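You operate a simulated robot arm through the tools that you are given. There is no shell and no other tool.

You run a simulated robot arm. Do the job below in one go: nothing can be reset, and whatever is moved stays where it is left.

Task
Queue the three dates on belt 1 at the end plate at speed 6, then stop.
Fine: set the dial and swing the plate across before starting; other controls and tubs stay.

Only the result counts: the job must be done as asked and must still hold three seconds after the hand-in. Knocking over, shifting, dropping, spilling or breaking anything else fails it.

Robot
A 7-joint arm with a two-finger parallel gripper, fixed in place. Base frame: the origin is on the floor under the middle of its stand, x ahead of it, y to its left, z up. Lengths are in m, angles in degrees, forces in N, time in s.
It reaches about 0.826 m from its shoulder. Its first joint turns from -166.0 to 166.0 degrees. Payload 1.57 kg.
The tool frame sits at the grasp point between the pads (the TCP): z along the fingers, y along the line on which they close. The tips reach 0.03 m beyond it. Largest opening 0.08 m; finger width 0.017, thickness 0.012; the body of the gripper, 0.04 by 0.082 m, starts 0.08 m behind the TCP.
Orientation is that of the tool frame in the base frame, as [roll, pitch, yaw] about the fixed x, y, z axes, in that order (R = Rz(yaw) Ry(pitch) Rx(roll)). With the fingers straight down and closing along the base's y, the tool's x points along the base's -x, its y along +y and its z along -z.

Tools
- The arm moves only by the tool jog_arm. Its argument "deltas" is a list of rows, each a list of 6 numbers: the shift along the tool's x, y, z in m, then the turn, a rotation vector about the tool's x, y, z in degrees. In form: [[x, y, z, rx, ry, rz], ...]. A call has 1 to 20 rows; each row shifts and turns the commanded pose from where the row before left it, along the tool's axes as they then stand. "jaw" is the closure, from 0 (fully open) to 1 (shut), set as the call begins (left out, the last holds). Each row takes 0.2 s and may step no farther than 0.05 m and 8.6 degrees from the row before; otherwise, or with a gripper value out of range, the whole call is refused. A pose out of reach is approached as far as the arm can. The call stops where the force on the tool passes 40 N (or 10 N more than at its start, if that is more) or the arm is blocked; 0.2 s more then pass. Each finger travels about 0.072 m/s and halts on what it meets, pressing with about 39 N; the grip force reading is that of the motor and also rises with nothing between the fingers. The clock runs only during rows and for 0.2 s after the last one: add rows that do not move to give the fingers time. It gives the time, the measured TCP pose, the force on the tool (base axes), the opening and the grip force at its end, in the units of the frame above (readings bear some noise), with the torque about the TCP (base axes, N m) and any sound that the robot's microphone picked up.
- Cameras (640 x 400 px; columns grow to the right, rows downward): "scene" is fixed at [0.0474, -0.6503, 1.634]; the picture's right is [0.94, -0.34, 0.00], its down [-0.22, -0.60, -0.77] and it looks along [0.26, 0.73, -0.63] (base axes); focal length 334 px, centre (320, 200). "wrist" rides on the gripper at [0.072, -0.007, -0.122] in the tool frame; the picture's right is [0.09, 1.00, 0.00], its down [-0.84, 0.08, -0.54] and it looks along [-0.54, 0.05, 0.84] (tool axes); focal length 238 px, centre (320, 200).
- camera(camera): a new picture of that camera. The clock stands still meanwhile.
- move_column(by): slides the trunk up (or, below 0, down) by that many m; the arm rides with it, the base frame stays. It gives what a move gives, with no picture.
- probe_pixels(camera, pixels): for up to 12 pixels [column, row] of the newest picture of that camera ("zoom" is the newest enlarged one), the place [x, y, z] in the base frame of the surface seen there, good to about 0.002 m. The clock stands still meanwhile.
- inspect(camera, box): a new picture of the part [left, top, right, bottom] of that camera's present view, enlarged. The clock stands still meanwhile.
- sign_off(): hands the job in; it is judged then, once.

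Leave the gripper open and the arm clear of the work at the hand-in unless told otherwise.

The tools are called after ">>>" as name(argument=value, ...) on one line, values as JSON. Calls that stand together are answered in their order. jog_arm: Moves the arm, as the interface text tells. Its arguments: {"type":"object","properties":{"deltas":{"type":"array","items":{"type":"array","items":{"type":"number"}}},"jaw":{"type":"number"}},"required":["deltas"]} The other tools are called the same way: move_column (by) moves the trunk up or down; camera (camera) takes a picture; probe_pixels (camera, pixels) gives the place of the surface under pixels of a picture; inspect (camera, box) takes an enlarged picture of a part of a camera's view; sign_off () hands the job in.

At the start:

```text
time_s: 0.0
tool_pos: [0.4913, -0.0595, 1.2796]
orientation: [-180.0, 0.0, -180.0]
force: [0.6, 0.2, 0.8]
torque: [-0.03, 0.02, 0.04]
opening: 0.08
grasp_force: 0.0
trunk travel left (down, up): [-0.775, 0.215]
```

scene: 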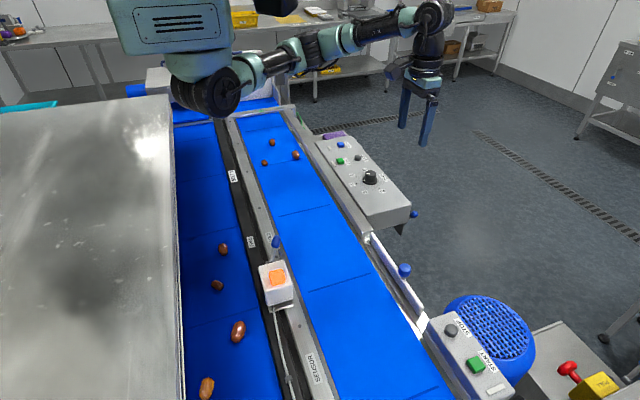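
wrist: 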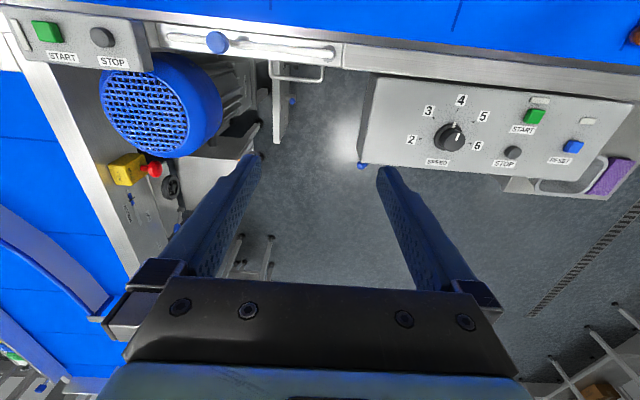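

I'll look closely first. The scene shows two belts, a control box with a dial (around 370,178), a plate with a blue knob (around 400,270), and a second START/STOP box (around 465,350). Next I'm enlarging those regions.

>>> inspect(camera="scene", box=[300, 120, 440, 240])

>>> inspect(camera="scene", box=[200, 220, 520, 400])

>>> inspect(camera="wrist", box=[340, 60, 640, 220])

>>> inspect(camera="scene", box=[160, 90, 340, 210])

```text
3.33 times, centred on (370, 180) of scene
```

zoom: 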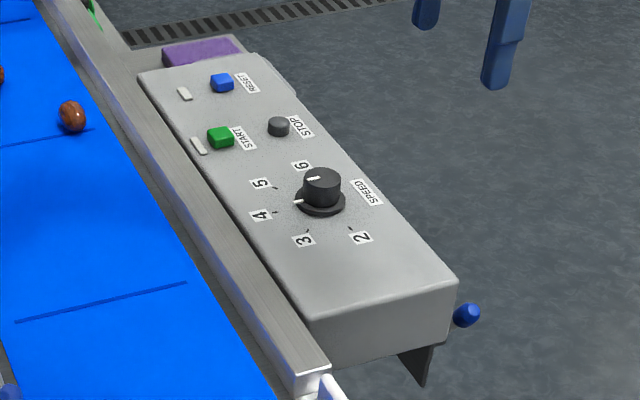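

```text
2.00 times, centred on (360, 310) of scene
```

zoom: 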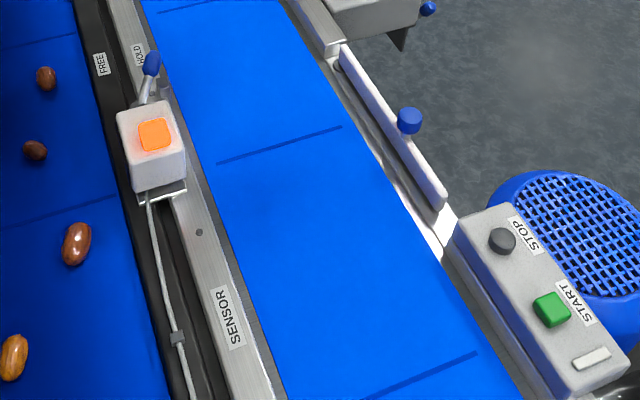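

```text
2.13 times, centred on (490, 140) of wrist
```

zoom: 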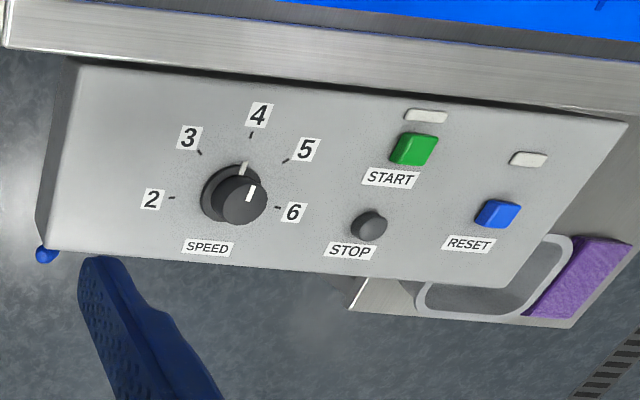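

```text
3.33 times, centred on (250, 150) of scene
```

zoom: 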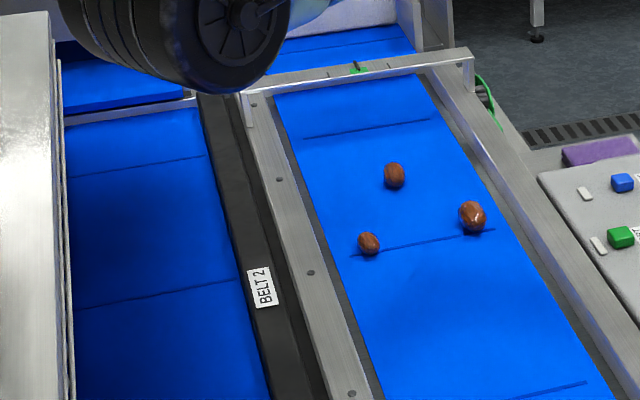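

The belt with the three dates is at the middle; a "BELT 2" label sits on the divider at (232,177), with a FREE/HOLD lever around (275,242). I'll take a fresh scene picture and measure key points.

>>> camera(camera="scene")

>>> probe_pixels(camera="scene", pixels=[[272, 143], [296, 155], [264, 163], [370, 177], [341, 145], [340, 162], [358, 158], [404, 270], [372, 238], [421, 310], [450, 331], [476, 366]])

>>> probe_pixels(camera="scene", pixels=[[276, 243], [277, 276], [232, 177], [250, 242], [268, 236], [315, 367], [330, 300], [300, 180], [210, 200], [414, 214], [285, 310], [395, 265]])

>>> inspect(camera="scene", box=[360, 220, 460, 340])

>>> inspect(camera="scene", box=[230, 220, 330, 320])

>>> inspect(camera="wrist", box=[0, 0, 360, 220])

```text
taken
```

scene: 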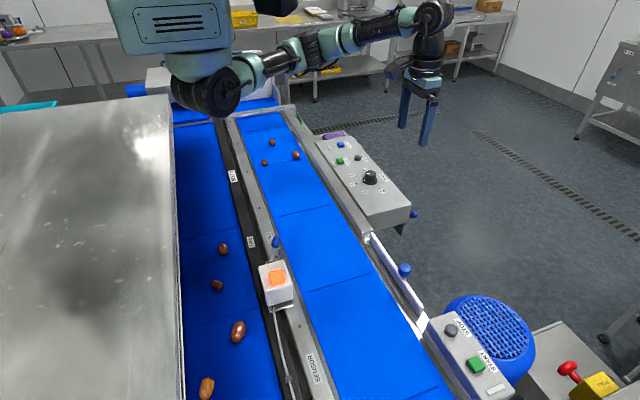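

```text
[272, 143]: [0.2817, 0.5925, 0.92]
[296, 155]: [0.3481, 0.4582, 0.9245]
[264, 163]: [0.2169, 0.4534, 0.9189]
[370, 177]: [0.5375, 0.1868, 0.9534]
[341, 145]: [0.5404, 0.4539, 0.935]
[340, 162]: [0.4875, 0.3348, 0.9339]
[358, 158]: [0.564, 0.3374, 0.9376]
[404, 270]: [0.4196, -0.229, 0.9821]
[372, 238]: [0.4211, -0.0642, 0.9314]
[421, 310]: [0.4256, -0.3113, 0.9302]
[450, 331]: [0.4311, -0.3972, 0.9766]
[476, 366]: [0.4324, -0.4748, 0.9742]
```

```text
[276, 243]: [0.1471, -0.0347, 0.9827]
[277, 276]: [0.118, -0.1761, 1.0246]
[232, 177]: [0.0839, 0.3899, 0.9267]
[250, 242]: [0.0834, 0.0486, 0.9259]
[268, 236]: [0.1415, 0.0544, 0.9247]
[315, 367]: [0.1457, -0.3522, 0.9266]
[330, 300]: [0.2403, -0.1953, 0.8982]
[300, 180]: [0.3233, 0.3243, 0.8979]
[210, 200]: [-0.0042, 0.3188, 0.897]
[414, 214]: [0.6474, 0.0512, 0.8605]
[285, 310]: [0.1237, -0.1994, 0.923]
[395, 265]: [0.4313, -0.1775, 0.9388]
```

```text
3.33 times, centred on (410, 280) of scene
```

zoom: 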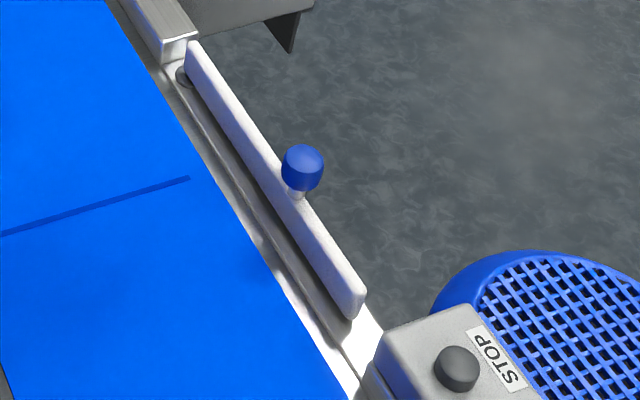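

```text
4.00 times, centred on (280, 270) of scene
```

zoom: 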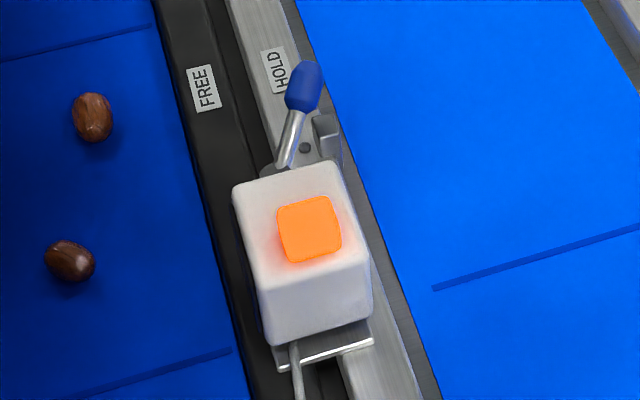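

```text
1.78 times, centred on (180, 110) of wrist
```

zoom: 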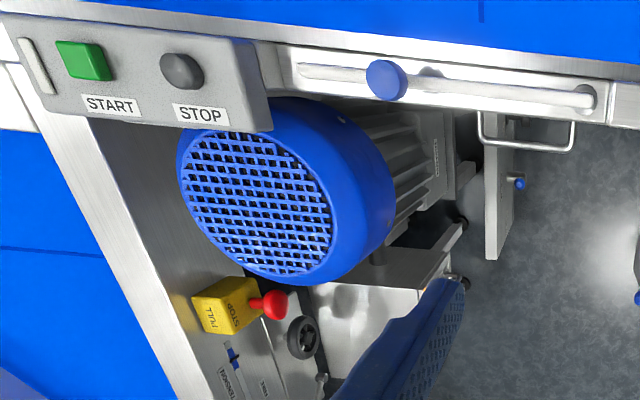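

Belt 1 (with three dates) spans about x 0.16–0.40 and the dates lie at y≈0.45–0.6; the plate pivots near (0.42,-0.065). I need to know about labels ("BELT 1"), the robot body and other things, so I'm probing and enlarging more regions.

>>> inspect(camera="scene", box=[410, 290, 640, 400])

>>> inspect(camera="scene", box=[0, 0, 320, 130])

>>> probe_pixels(camera="scene", pixels=[[170, 40], [210, 90], [85, 240], [160, 75], [262, 68], [330, 50], [423, 75], [413, 214], [570, 368], [600, 385], [490, 330], [335, 134]])

>>> probe_pixels(camera="wrist", pixels=[[449, 137], [457, 134], [534, 116], [513, 153], [572, 146], [217, 42], [46, 31], [101, 36], [453, 106], [478, 145], [362, 165], [607, 180]])

```text
2.78 times, centred on (525, 345) of scene
```

zoom: 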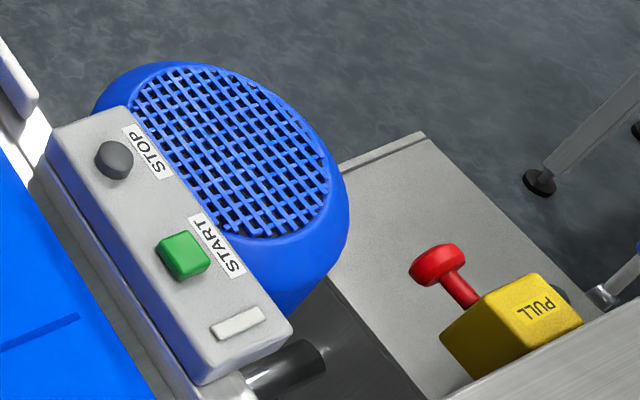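

```text
2.00 times, centred on (160, 65) of scene
```

zoom: 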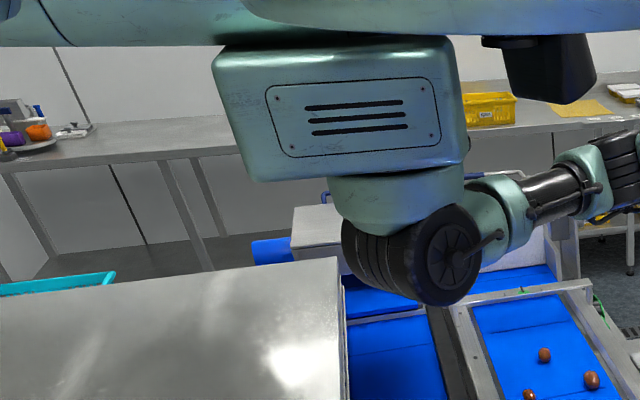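

```text
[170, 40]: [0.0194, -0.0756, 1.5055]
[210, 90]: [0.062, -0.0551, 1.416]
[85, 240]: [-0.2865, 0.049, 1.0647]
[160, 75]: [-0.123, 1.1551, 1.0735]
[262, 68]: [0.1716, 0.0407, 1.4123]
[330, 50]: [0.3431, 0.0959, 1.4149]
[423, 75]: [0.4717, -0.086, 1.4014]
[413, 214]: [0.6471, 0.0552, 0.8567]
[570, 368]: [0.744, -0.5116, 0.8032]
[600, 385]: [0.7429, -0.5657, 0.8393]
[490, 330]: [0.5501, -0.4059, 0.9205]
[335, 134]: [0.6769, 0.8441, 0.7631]
```

```text
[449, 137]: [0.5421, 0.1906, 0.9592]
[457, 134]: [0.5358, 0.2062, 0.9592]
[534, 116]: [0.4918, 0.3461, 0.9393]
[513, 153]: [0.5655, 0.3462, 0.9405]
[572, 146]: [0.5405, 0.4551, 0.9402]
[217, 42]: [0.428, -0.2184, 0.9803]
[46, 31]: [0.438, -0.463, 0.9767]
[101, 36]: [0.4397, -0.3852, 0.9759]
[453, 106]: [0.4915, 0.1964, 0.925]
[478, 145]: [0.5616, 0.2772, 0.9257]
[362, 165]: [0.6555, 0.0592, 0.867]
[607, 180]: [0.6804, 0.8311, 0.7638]
```

The arm hangs from above the belts. The dial top is at (0.54, 0.19, 0.959), START at (0.49, 0.346), STOP at (0.565, 0.346), RESET at (0.54, 0.455). The dial pointer looks between 4 and 5, so I'm moving the wrist camera over the dial for a clearer view.

>>> jog_arm(deltas=[[0.0117, 0.0417, 0.0133, 0, 0, 0], [0.0117, 0.0417, 0.0133, 0, 0, 0], [0.0117, 0.0417, 0.0133, 0, 0, 0], [0.0117, 0.0417, 0.0133, 0, 0, 0], [0.0117, 0.0417, 0.0133, 0, 0, 0], [0.0117, 0.0417, 0.0133, 0, 0, 0], [0, 0, 0, 0, 0, 0]], jaw=0)

>>> camera(camera="wrist")

>>> camera(camera="scene")

```text
time_s: 1.6
tool_pos: [0.4195, 0.1919, 1.1983]
orientation: [-180.0, 0.0, -180.0]
force: [0.0, 0.5, 0.3]
torque: [0.01, -0.02, -0.01]
opening: 0.08
grasp_force: 0.0
trunk travel left (down, up): [-0.775, 0.215]
```

```text
taken
```

wrist: 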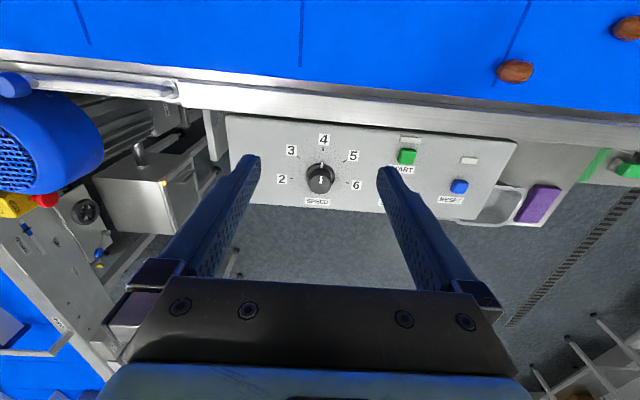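

```text
taken
```

scene: 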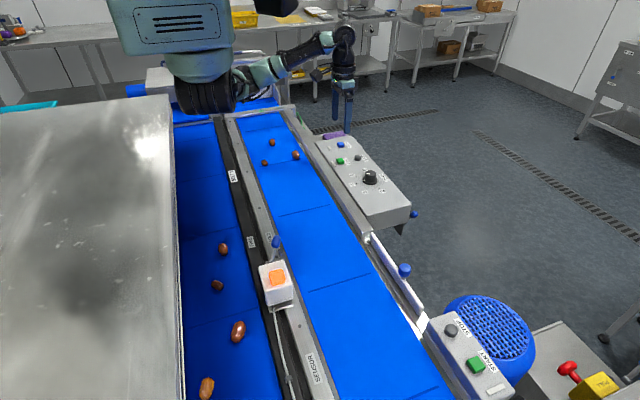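

The dial is now at wrist pixel (319,180). Enlarging it to read the pointer and ticks.

>>> inspect(camera="wrist", box=[266, 126, 376, 212])

>>> inspect(camera="wrist", box=[480, 130, 640, 250])

>>> inspect(camera="wrist", box=[0, 60, 240, 280])

```text
4.65 times, centred on (321, 169) of wrist
```

zoom: 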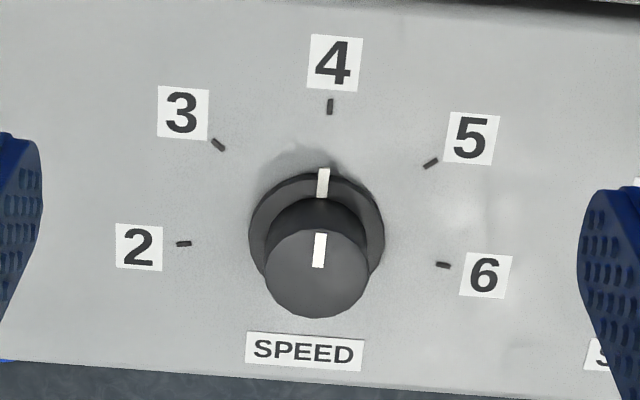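

```text
3.33 times, centred on (560, 190) of wrist
```

zoom: 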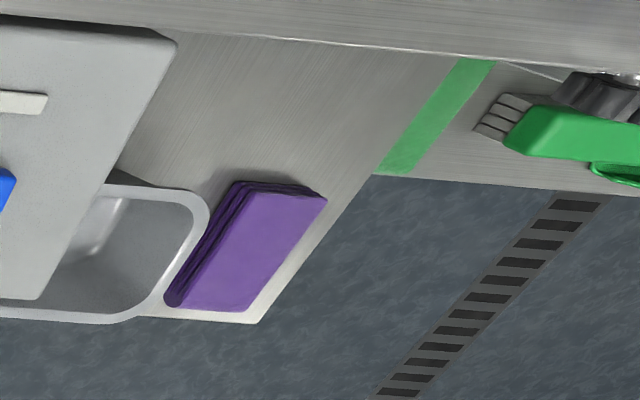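

```text
1.82 times, centred on (120, 170) of wrist
```

zoom: 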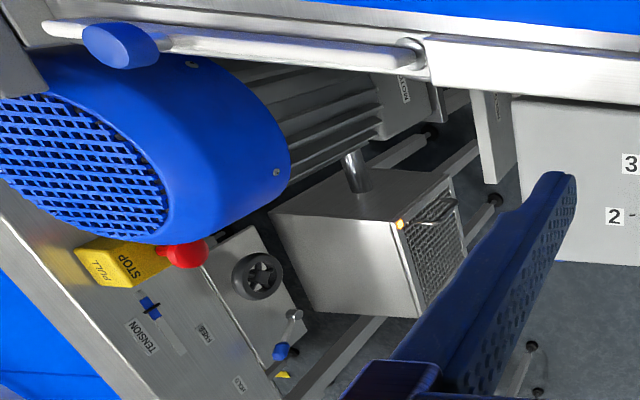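

The dial points about at 4. I'm probing the ticks, pointer, and skirt for exact 3D positions.

>>> inspect(camera="wrist", box=[266, 126, 376, 212])

>>> probe_pixels(camera="zoom", pixels=[[183, 243], [218, 145], [330, 106], [430, 163], [443, 265], [323, 184], [319, 250], [316, 275], [267, 280], [366, 280], [316, 232], [316, 317]])

>>> probe_pixels(camera="zoom", pixels=[[252, 235], [383, 235], [315, 176], [304, 350], [332, 62], [323, 172], [323, 195], [319, 236], [319, 265], [260, 205], [375, 205], [600, 340]])

```text
4.65 times, centred on (321, 169) of wrist
```

zoom: 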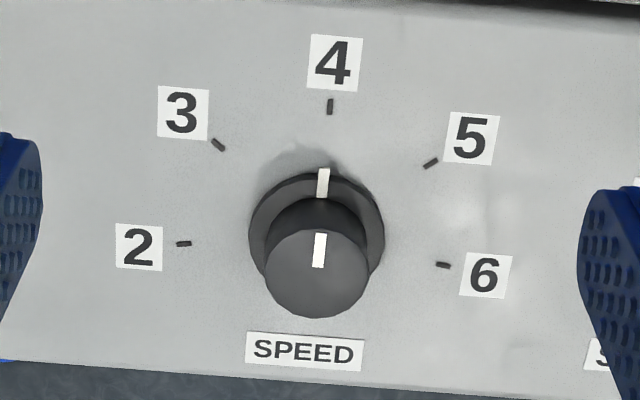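

```text
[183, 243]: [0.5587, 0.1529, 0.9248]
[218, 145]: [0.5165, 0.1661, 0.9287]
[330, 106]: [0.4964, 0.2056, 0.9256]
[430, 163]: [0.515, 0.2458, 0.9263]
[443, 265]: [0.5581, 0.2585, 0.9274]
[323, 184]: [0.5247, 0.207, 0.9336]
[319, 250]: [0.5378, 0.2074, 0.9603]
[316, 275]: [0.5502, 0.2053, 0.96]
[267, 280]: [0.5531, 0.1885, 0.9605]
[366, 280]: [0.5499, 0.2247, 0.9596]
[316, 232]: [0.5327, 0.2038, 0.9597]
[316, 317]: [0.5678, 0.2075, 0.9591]
```

```text
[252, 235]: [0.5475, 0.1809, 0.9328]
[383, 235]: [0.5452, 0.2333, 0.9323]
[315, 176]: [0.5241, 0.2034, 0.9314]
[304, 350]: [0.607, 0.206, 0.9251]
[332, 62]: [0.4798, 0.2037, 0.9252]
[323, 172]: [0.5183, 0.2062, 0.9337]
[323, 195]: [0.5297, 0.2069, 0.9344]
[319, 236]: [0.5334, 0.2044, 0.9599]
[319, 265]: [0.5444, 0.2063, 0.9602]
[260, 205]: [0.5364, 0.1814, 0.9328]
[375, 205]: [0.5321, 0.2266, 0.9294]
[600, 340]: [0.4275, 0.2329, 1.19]
```

Dial centre is (0.550, 0.206), top z 0.960, skirt top z 0.933; ticks are 50° apart and it points at 4, so 6 is 100° clockwise from above (toward +y). Before acting, I want to look at the lever/sensor area, so I'm turning the tool 90° to look back toward -y.

>>> jog_arm(deltas=[[0, 0, 0, 0, 0, 8.2], [0, 0, 0, 0, 0, 8.2], [0, 0, 0, 0, 0, 8.2], [0, 0, 0, 0, 0, 8.2], [0, 0, 0, 0, 0, 8.2], [0, 0, 0, 0, 0, 8.2], [0, 0, 0, 0, 0, 8.2], [0, 0, 0, 0, 0, 8.2], [0, 0, 0, 0, 0, 8.2], [0, 0, 0, 0, 0, 8.2], [0, 0, 0, 0, 0, 8.0], [0, 0, 0, 0, 0, 0]])

>>> camera(camera="wrist")

```text
time_s: 4.2
tool_pos: [0.4215, 0.1897, 1.2]
orientation: [-180.0, 0.0, 89.9]
force: [-0.1, -0.5, -0.1]
torque: [0.03, 0.01, 0.01]
opening: 0.0801
grasp_force: 0.0
trunk travel left (down, up): [-0.775, 0.215]
```

```text
taken
```

wrist: 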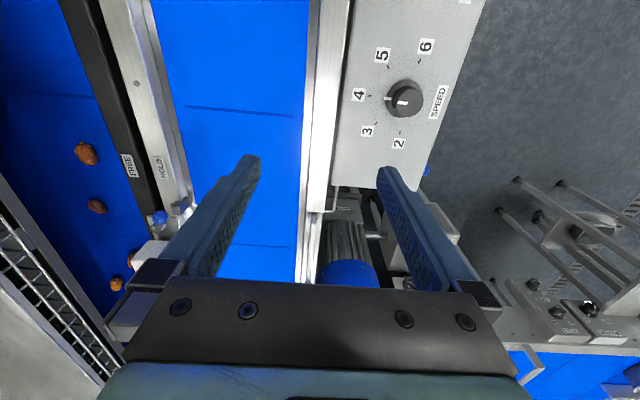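

In this view image-up is +y. The lever shows at (160,218) partly blocked by a finger; moving 0.2 m toward -y will bring it into the clear upper part.

>>> jog_arm(deltas=[[-0.04, 0, 0.01, 0, 0, 0], [-0.04, 0, 0.01, 0, 0, 0], [-0.04, 0, 0.01, 0, 0, 0], [-0.04, 0, 0.01, 0, 0, 0], [-0.04, 0, 0.01, 0, 0, 0], [0, 0, 0, 0, 0, 0]])

>>> camera(camera="wrist")

>>> inspect(camera="wrist", box=[40, 0, 260, 150])

>>> inspect(camera="wrist", box=[240, 0, 480, 170])

```text
time_s: 5.6
tool_pos: [0.4193, -0.0094, 1.1525]
orientation: [-180.0, 0.0, 90.1]
force: [0.1, 1.0, 0.0]
torque: [-0.03, 0.0, 0.02]
opening: 0.0799
grasp_force: 0.0
trunk travel left (down, up): [-0.775, 0.215]
```

```text
taken
```

wrist: 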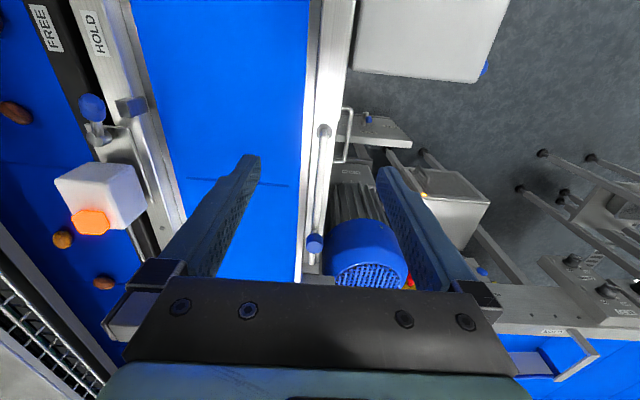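

```text
2.67 times, centred on (150, 75) of wrist
```

zoom: 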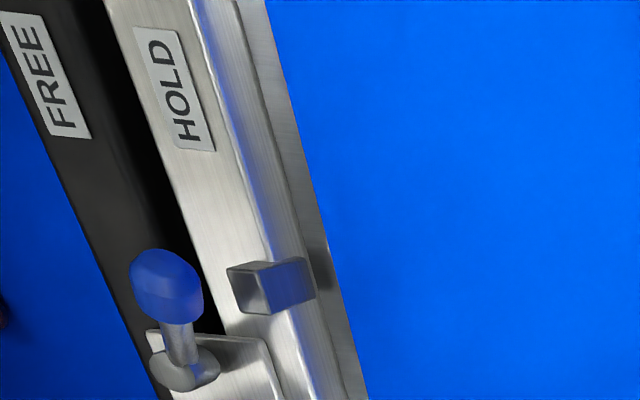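

```text
2.35 times, centred on (360, 85) of wrist
```

zoom: 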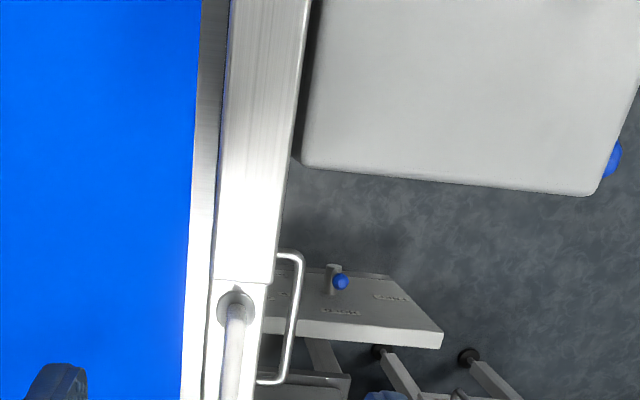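

The lever has a blue grip at wrist (92,108), with a small block at (131,106) by the belt edge. I'll probe these and plate features to understand what the plate stops against.

>>> probe_pixels(camera="wrist", pixels=[[92, 108], [98, 128], [102, 140], [124, 108], [135, 103], [125, 135], [95, 32], [50, 28], [100, 180], [90, 222], [150, 125], [162, 229]])

>>> probe_pixels(camera="wrist", pixels=[[323, 131], [320, 170], [314, 242], [317, 215], [303, 200], [300, 270], [327, 110], [338, 120], [316, 260], [305, 130], [330, 100], [350, 115]])

>>> inspect(camera="wrist", box=[60, 70, 180, 150])

>>> inspect(camera="wrist", box=[270, 90, 370, 290])

```text
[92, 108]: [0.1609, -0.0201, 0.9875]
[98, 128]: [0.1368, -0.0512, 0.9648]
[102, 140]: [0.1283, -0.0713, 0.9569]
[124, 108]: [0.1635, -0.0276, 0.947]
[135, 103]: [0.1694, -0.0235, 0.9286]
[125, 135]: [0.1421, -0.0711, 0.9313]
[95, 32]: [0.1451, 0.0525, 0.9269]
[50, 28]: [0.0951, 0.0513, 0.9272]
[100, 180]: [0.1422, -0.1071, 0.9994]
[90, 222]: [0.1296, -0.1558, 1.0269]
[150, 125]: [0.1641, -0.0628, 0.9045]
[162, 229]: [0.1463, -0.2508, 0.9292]
```

```text
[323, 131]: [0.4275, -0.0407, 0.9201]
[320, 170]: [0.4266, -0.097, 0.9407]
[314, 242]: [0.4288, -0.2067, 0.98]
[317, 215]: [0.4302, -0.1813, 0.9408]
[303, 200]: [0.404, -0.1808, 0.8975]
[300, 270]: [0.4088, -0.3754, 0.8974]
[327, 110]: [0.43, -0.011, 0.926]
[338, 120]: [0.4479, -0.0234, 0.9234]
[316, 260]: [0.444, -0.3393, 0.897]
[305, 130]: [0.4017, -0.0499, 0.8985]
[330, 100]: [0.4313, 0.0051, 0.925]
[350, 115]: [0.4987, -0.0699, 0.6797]
```

```text
5.00 times, centred on (120, 110) of wrist
```

zoom: 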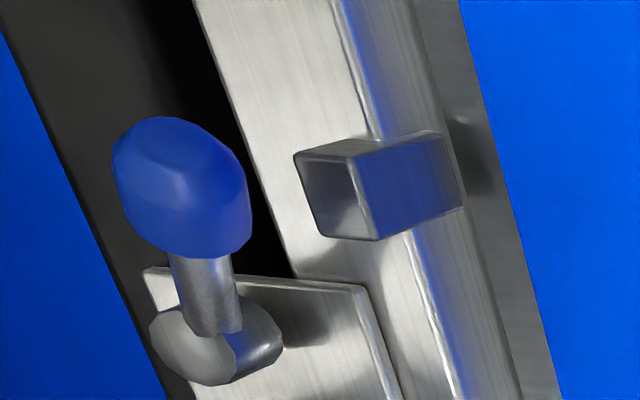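

```text
2.00 times, centred on (320, 190) of wrist
```

zoom: 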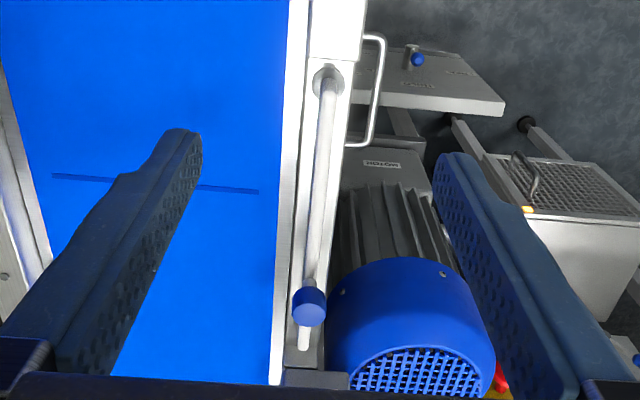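

The plate pivots about (0.4275,-0.043), top z≈0.941, its knob at (0.428,-0.21,0.98), and the stop block is at (0.164,-0.028). The lever already points at HOLD. Next I want to find which controls belong to belt 1, so I'm moving the camera over the +y end of the belt and the panel.

>>> jog_arm(deltas=[[0.046, 0, -0.009, 0, 0, 0], [0.046, 0, -0.009, 0, 0, 0], [0.046, 0, -0.009, 0, 0, 0], [0.046, 0, -0.009, 0, 0, 0], [0.046, 0, -0.009, 0, 0, 0], [0.046, 0, -0.009, 0, 0, 0], [0.046, 0, -0.009, 0, 0, 0], [0.046, 0, -0.009, 0, 0, 0], [0.046, 0, -0.009, 0, 0, 0], [0.046, 0, -0.009, 0, 0, 0], [0, 0, 0, 0, 0, 0]])

>>> camera(camera="wrist")

>>> camera(camera="scene")

```text
time_s: 8.0
tool_pos: [0.4205, 0.4515, 1.2398]
orientation: [-180.0, 0.0, 90.0]
force: [-0.1, -0.7, 0.7]
torque: [0.03, 0.0, 0.04]
opening: 0.0798
grasp_force: 0.1
trunk travel left (down, up): [-0.775, 0.215]
```

```text
taken
```

wrist: 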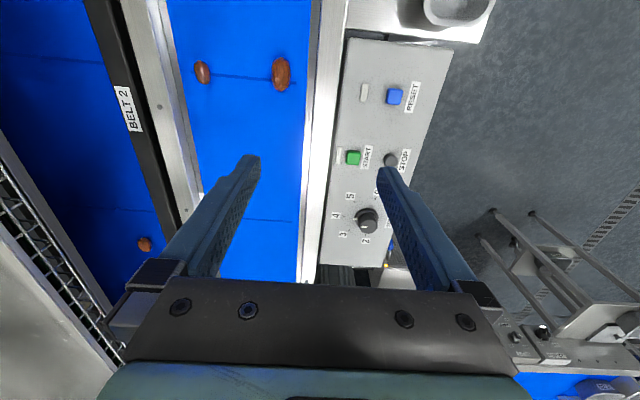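

```text
taken
```

scene: 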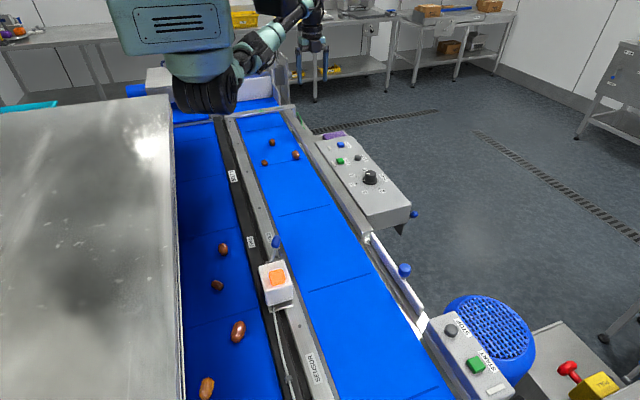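

No BELT 1 label here, only BELT 2 on the divider. I'm enlarging some areas of this view, then moving over the second START/STOP box at (0.43,-0.42).

>>> inspect(camera="wrist", box=[470, 290, 640, 400])

>>> inspect(camera="wrist", box=[310, 0, 510, 130])

>>> jog_arm(deltas=[[-0.048, 0, 0, 0, 0, 0], [-0.048, 0, 0, 0, 0, 0], [-0.048, 0, 0, 0, 0, 0], [-0.048, 0, 0, 0, 0, 0], [-0.048, 0, 0, 0, 0, 0], [-0.048, 0, 0, 0, 0, 0], [-0.048, 0, 0, 0, 0, 0], [-0.048, 0, 0, 0, 0, 0], [-0.048, 0, 0, 0, 0, 0], [-0.048, 0, 0, 0, 0, 0], [-0.048, 0, 0, 0, 0, 0], [-0.048, 0, 0, 0, 0, 0], [-0.048, 0, 0, 0, 0, 0], [-0.048, 0, 0, 0, 0, 0], [-0.048, 0, 0, 0, 0, 0], [-0.048, 0, 0, 0, 0, 0], [-0.048, 0, 0, 0, 0, 0], [0, 0, 0, 0, 0, 0]])

>>> camera(camera="wrist")

>>> camera(camera="scene")

```text
3.64 times, centred on (555, 345) of wrist
```

zoom: 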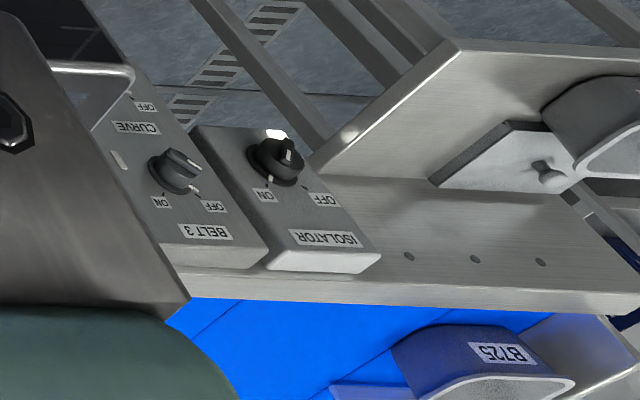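

```text
3.08 times, centred on (410, 65) of wrist
```

zoom: 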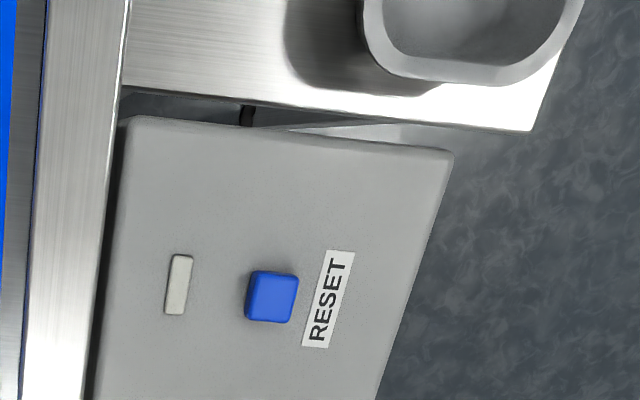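

```text
time_s: 11.8
tool_pos: [0.4236, -0.3667, 1.238]
orientation: [-179.9, 0.1, 90.0]
force: [-0.9, 0.5, 0.3]
torque: [-0.01, 0.01, 0.0]
opening: 0.08
grasp_force: 0.0
trunk travel left (down, up): [-0.775, 0.215]
```

```text
taken
```

wrist: 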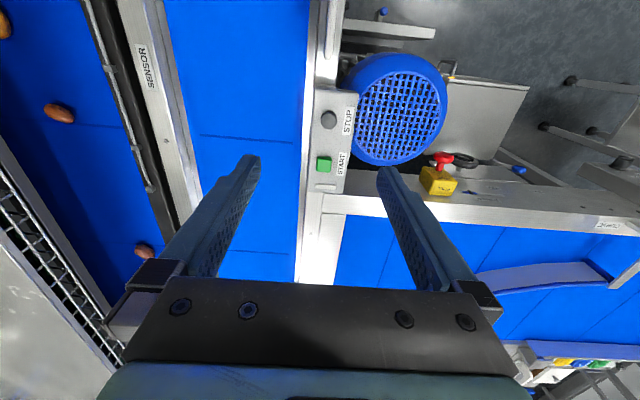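

```text
taken
```

scene: 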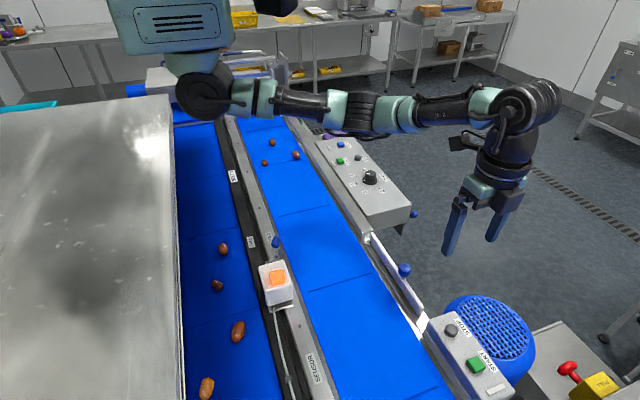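

BELT 3 has its own knob at the cross conveyor. Enlarging the second START/STOP box (around (335,140)) and neighbours.

>>> inspect(camera="wrist", box=[290, 70, 390, 220])

>>> inspect(camera="wrist", box=[60, 0, 240, 220])

>>> inspect(camera="wrist", box=[400, 130, 640, 280])

>>> inspect(camera="wrist", box=[300, 0, 480, 110])

>>> inspect(camera="wrist", box=[480, 320, 640, 400])

```text
2.67 times, centred on (340, 145) of wrist
```

zoom: 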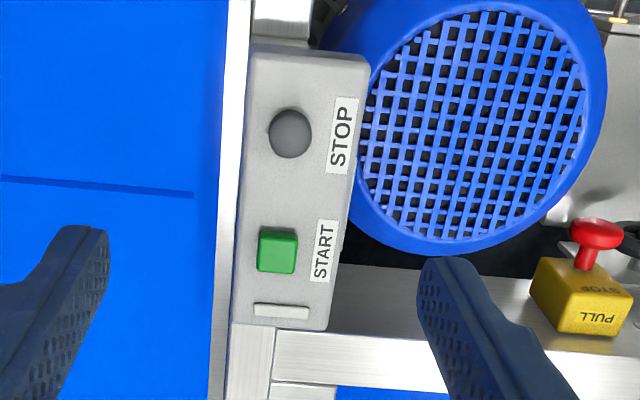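

```text
1.82 times, centred on (150, 110) of wrist
```

zoom: 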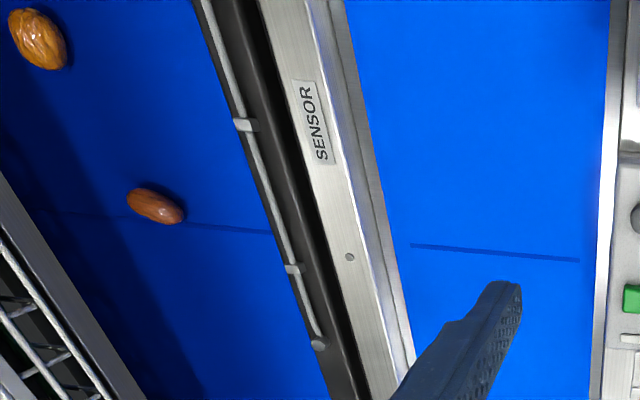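

```text
2.67 times, centred on (520, 205) of wrist
```

zoom: 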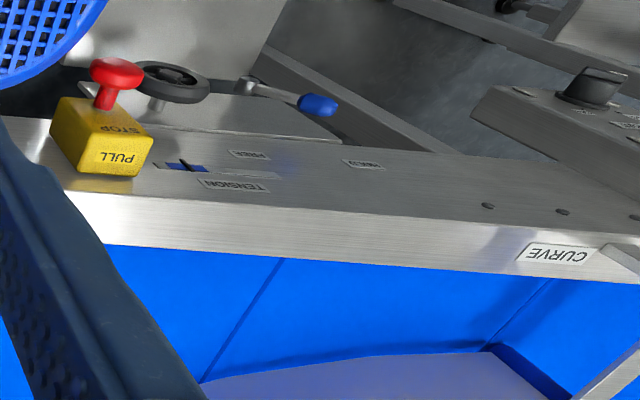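

```text
3.56 times, centred on (390, 55) of wrist
```

zoom: 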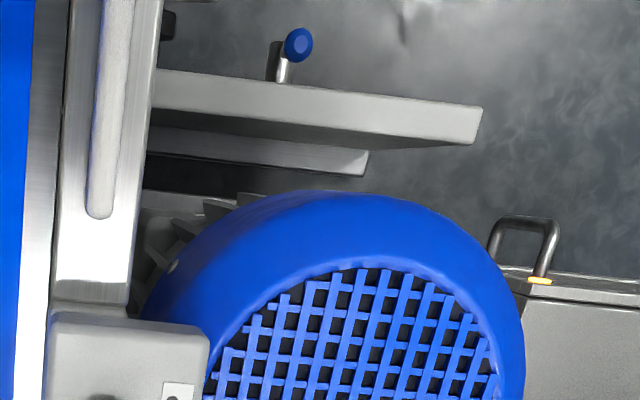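

```text
4.00 times, centred on (560, 360) of wrist
```

zoom: 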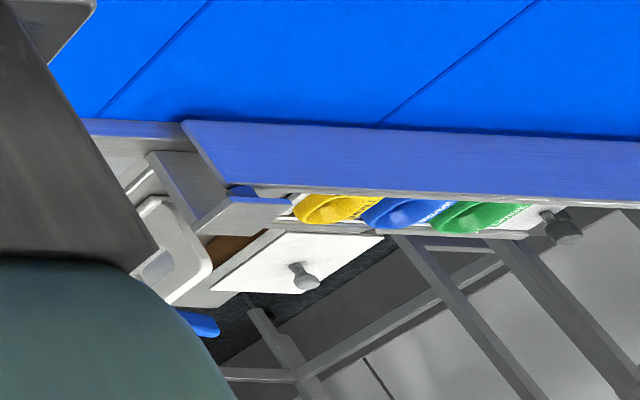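

Now I'll look at the lower shelf with a small lever and labels (seen near (370,25) here), by moving back to y≈-0.12.

>>> jog_arm(deltas=[[0.045, 0.01, 0.015, 0, 0, 0], [0.045, 0.01, 0.015, 0, 0, 0], [0.045, 0.01, 0.015, 0, 0, 0], [0.045, 0.01, 0.015, 0, 0, 0], [0.045, 0.01, 0.015, 0, 0, 0], [0, 0, 0, 0, 0, 0]])

>>> camera(camera="wrist")

>>> inspect(camera="wrist", box=[280, 0, 420, 100])

>>> inspect(camera="wrist", box=[310, 20, 380, 64])

```text
time_s: 13.2
tool_pos: [0.4704, -0.1413, 1.165]
orientation: [180.0, 0.0, 90.0]
force: [0.2, 0.5, 0.1]
torque: [0.01, 0.01, -0.01]
opening: 0.08
grasp_force: 0.0
trunk travel left (down, up): [-0.775, 0.215]
```

```text
taken
```

wrist: 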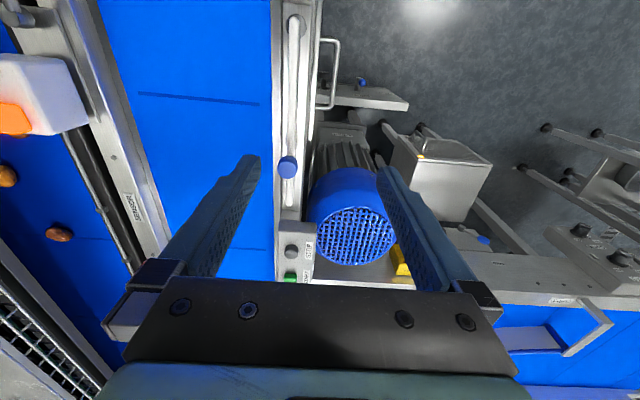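

```text
4.00 times, centred on (350, 50) of wrist
```

zoom: 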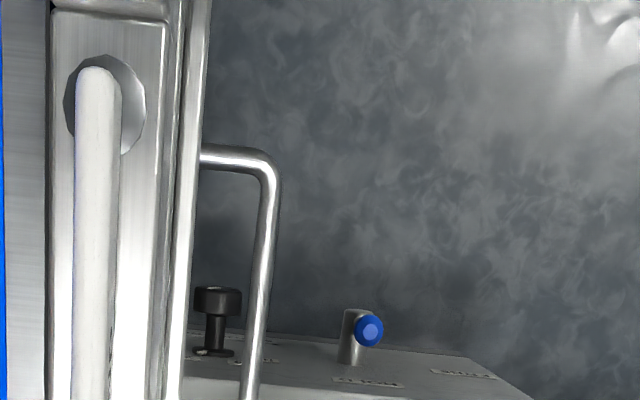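

```text
9.09 times, centred on (345, 42) of wrist
```

zoom: 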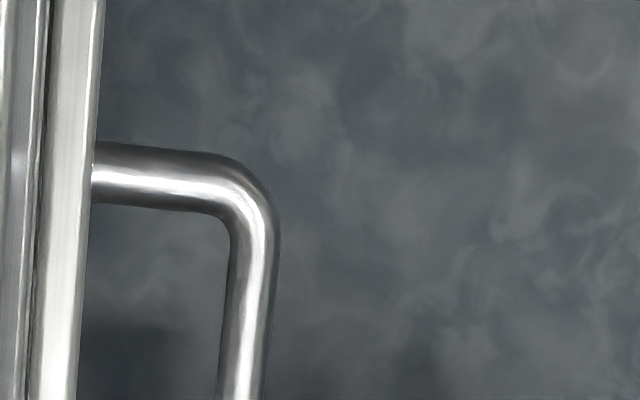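

The shelf lever is well below and unrelated. Here the plate is clear: pivot disc at (305,28), knob at (288,167), tip at (287,207). Probing them for the swing geometry.

>>> probe_pixels(camera="wrist", pixels=[[303, 18], [297, 28], [315, 28], [305, 40], [304, 20], [291, 100], [288, 167], [288, 158], [288, 176], [279, 167], [297, 167], [287, 203]])

>>> inspect(camera="wrist", box=[260, 140, 320, 220])

>>> inspect(camera="wrist", box=[270, 0, 340, 50])

```text
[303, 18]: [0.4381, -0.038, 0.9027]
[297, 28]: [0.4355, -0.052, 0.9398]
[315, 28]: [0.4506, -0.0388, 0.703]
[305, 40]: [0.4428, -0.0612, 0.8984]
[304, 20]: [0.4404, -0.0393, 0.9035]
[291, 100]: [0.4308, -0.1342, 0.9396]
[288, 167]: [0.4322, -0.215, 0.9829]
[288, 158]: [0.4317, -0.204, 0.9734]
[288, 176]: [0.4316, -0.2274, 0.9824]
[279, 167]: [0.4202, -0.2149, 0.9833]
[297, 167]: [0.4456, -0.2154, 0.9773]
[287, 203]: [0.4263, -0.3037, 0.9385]
```

```text
5.00 times, centred on (290, 180) of wrist
```

zoom: 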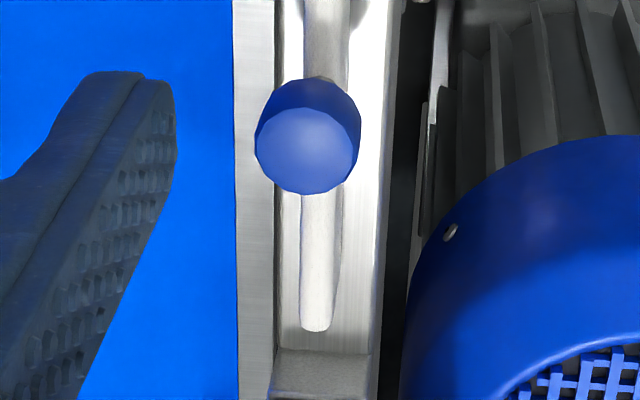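

```text
8.00 times, centred on (305, 25) of wrist
```

zoom: 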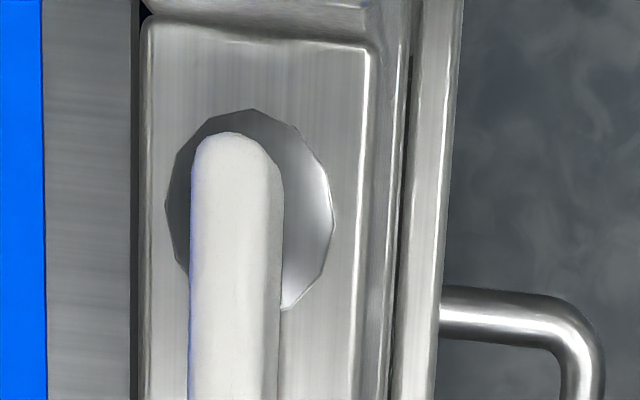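

Geometry: plate pivot ≈(0.430,-0.046), knob centre (0.432,-0.216), knob top z 0.983, Ø≈0.025; swung across the knob should end at about (0.26,-0.046). First the dial: I'll turn the tool back 90° (to yaw 180) and travel above the dial at (0.550,0.206).

>>> jog_arm(deltas=[[0, 0, 0, 0, 0, -8.2], [0, 0, 0, 0, 0, -8.2], [0, 0, 0, 0, 0, -8.2], [0, 0, 0, 0, 0, -8.2], [0, 0, 0, 0, 0, -8.2], [0, 0, 0, 0, 0, -8.2], [0, 0, 0, 0, 0, -8.2], [0, 0, 0, 0, 0, -8.2], [0, 0, 0, 0, 0, -8.2], [0, 0, 0, 0, 0, -8.2], [0, 0, 0, 0, 0, -8.0], [-0.01, 0.0434, 0, 0, 0, 0], [-0.01, 0.0434, 0, 0, 0, 0], [-0.01, 0.0434, 0, 0, 0, 0], [-0.01, 0.0434, 0, 0, 0, 0], [-0.01, 0.0434, 0, 0, 0, 0], [-0.01, 0.0434, 0, 0, 0, 0], [-0.01, 0.0434, 0, 0, 0, 0], [-0.01, 0.0434, 0, 0, 0, 0], [0, 0, 0, 0, 0, 0]])

>>> camera(camera="wrist")

>>> camera(camera="scene")

```text
time_s: 17.4
tool_pos: [0.5518, 0.2071, 1.1648]
orientation: [-180.0, -0.1, -179.9]
force: [0.0, -0.3, -0.1]
torque: [-0.02, 0.0, 0.03]
opening: 0.0799
grasp_force: 0.0
trunk travel left (down, up): [-0.775, 0.215]
```

```text
taken
```

wrist: 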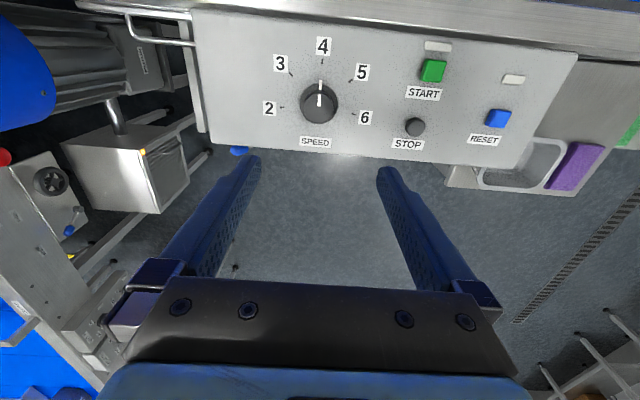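

```text
taken
```

scene: 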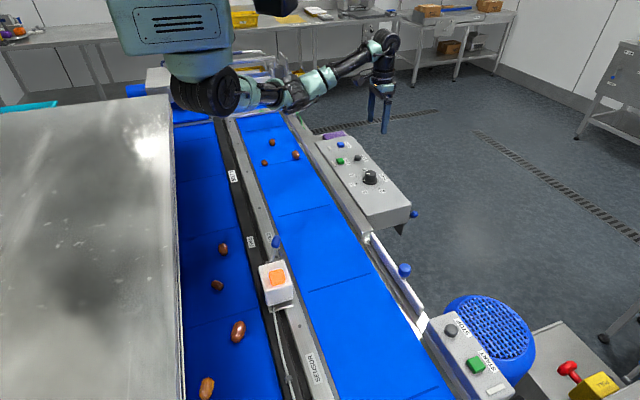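

Now above the dial (knob at (319,105)). I'll re-probe the knob's edges from here and the buttons to refine.

>>> inspect(camera="wrist", box=[280, 60, 360, 130])

>>> probe_pixels(camera="wrist", pixels=[[318, 107], [308, 107], [331, 107], [318, 96], [318, 119], [433, 70], [427, 66], [440, 75], [414, 126], [406, 126], [423, 126], [438, 46]])

```text
5.71 times, centred on (320, 95) of wrist
```

zoom: 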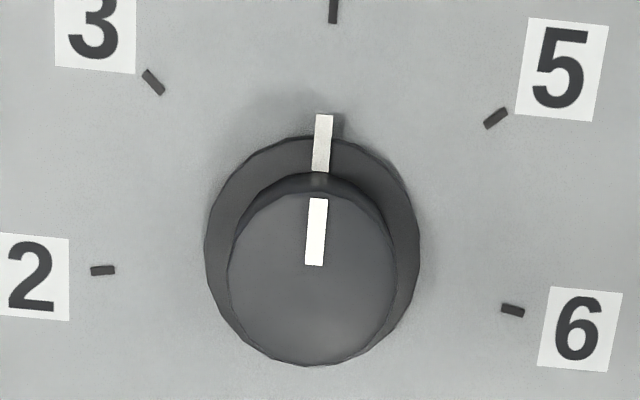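

```text
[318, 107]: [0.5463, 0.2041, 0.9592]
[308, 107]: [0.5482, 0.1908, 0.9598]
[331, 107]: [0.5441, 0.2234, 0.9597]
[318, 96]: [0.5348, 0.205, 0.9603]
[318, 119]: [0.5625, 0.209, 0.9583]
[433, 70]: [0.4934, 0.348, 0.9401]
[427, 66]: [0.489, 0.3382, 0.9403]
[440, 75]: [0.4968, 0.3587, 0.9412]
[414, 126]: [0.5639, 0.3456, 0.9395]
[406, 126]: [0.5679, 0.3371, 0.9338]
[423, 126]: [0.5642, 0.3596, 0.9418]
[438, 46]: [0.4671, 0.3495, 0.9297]
```

Dial centre refined to (0.549,0.206). Descending with open jaws to TCP z 0.968 (tips at 0.938, just over the skirt at 0.933).

>>> jog_arm(deltas=[[0.0028, -0.001, 0.045, 0, 0, 0], [0, 0, 0.045, 0, 0, 0], [0, 0, 0.045, 0, 0, 0], [0, 0, 0.03, 0, 0, 0], [0, 0, 0.02, 0, 0, 0], [0, 0, 0.01, 0, 0, 0], [0, 0, 0, 0, 0, 0]])

>>> camera(camera="wrist")

>>> inspect(camera="scene", box=[310, 100, 430, 230])

```text
time_s: 19.0
tool_pos: [0.5499, 0.2061, 0.9683]
orientation: [-180.0, -0.1, 180.0]
force: [0.6, -0.4, -0.5]
torque: [0.01, 0.03, -0.03]
opening: 0.0802
grasp_force: 0.0
trunk travel left (down, up): [-0.775, 0.215]
```

```text
taken
```

wrist: 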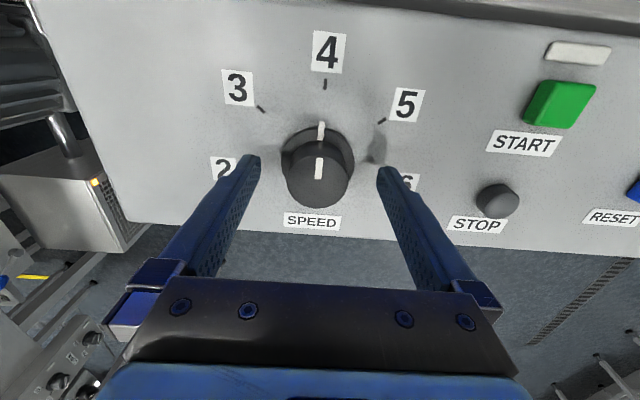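

```text
3.08 times, centred on (370, 165) of scene
```

zoom: 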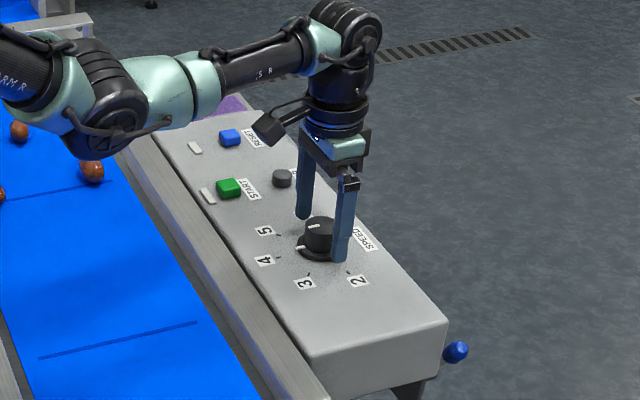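

The knob sits between the fingertips (top at about (318,182)). Closing the jaws on it.

>>> jog_arm(deltas=[[0, 0, 0, 0, 0, 0], [0, 0, 0, 0, 0, 0], [0, 0, 0, 0, 0, 0]], jaw=1)

>>> camera(camera="wrist")

```text
time_s: 19.8
tool_pos: [0.5482, 0.2059, 0.9684]
orientation: [-179.9, 0.0, -180.0]
force: [0.2, -8.3, -0.6]
torque: [0.02, -0.01, -0.03]
opening: 0.0396
grasp_force: 42.8
trunk travel left (down, up): [-0.775, 0.215]
```

```text
taken
```

wrist: 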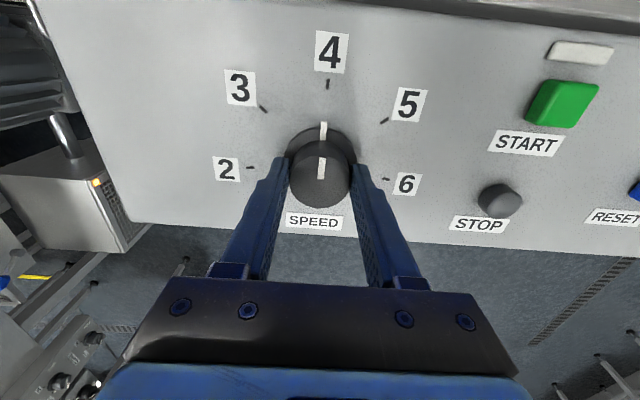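

Gripped (opening 0.0396). Turning the dial clockwise from above (+tool z) by 50° first, then checking.

>>> jog_arm(deltas=[[0, -0.001, 0, 0, 0, 0], [0, 0, 0, 0, 0, 8.33], [0, 0, 0, 0, 0, 8.33], [0, 0, 0, 0, 0, 8.33], [0, 0, 0, 0, 0, 8.33], [0, 0, 0, 0, 0, 8.33], [0, 0, 0, 0, 0, 8.35], [0, 0, 0, 0, 0, 0]])

>>> camera(camera="wrist")

```text
time_s: 21.6
tool_pos: [0.5494, 0.2056, 0.9683]
orientation: [180.0, 0.0, 130.1]
force: [0.9, 4.6, -14.7]
torque: [0.14, -1.0, -0.02]
opening: 0.0396
grasp_force: 44.5
trunk travel left (down, up): [-0.775, 0.215]
```

```text
taken
```

wrist: 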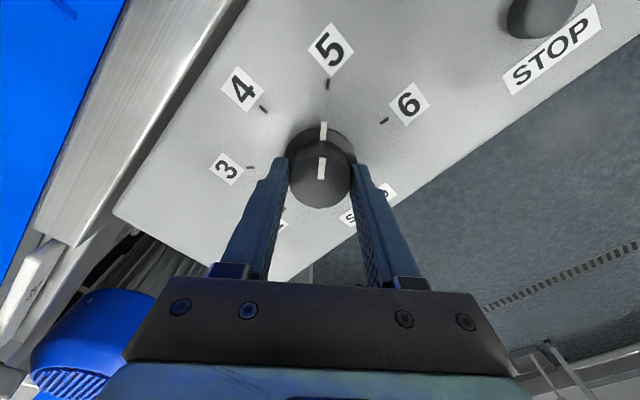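

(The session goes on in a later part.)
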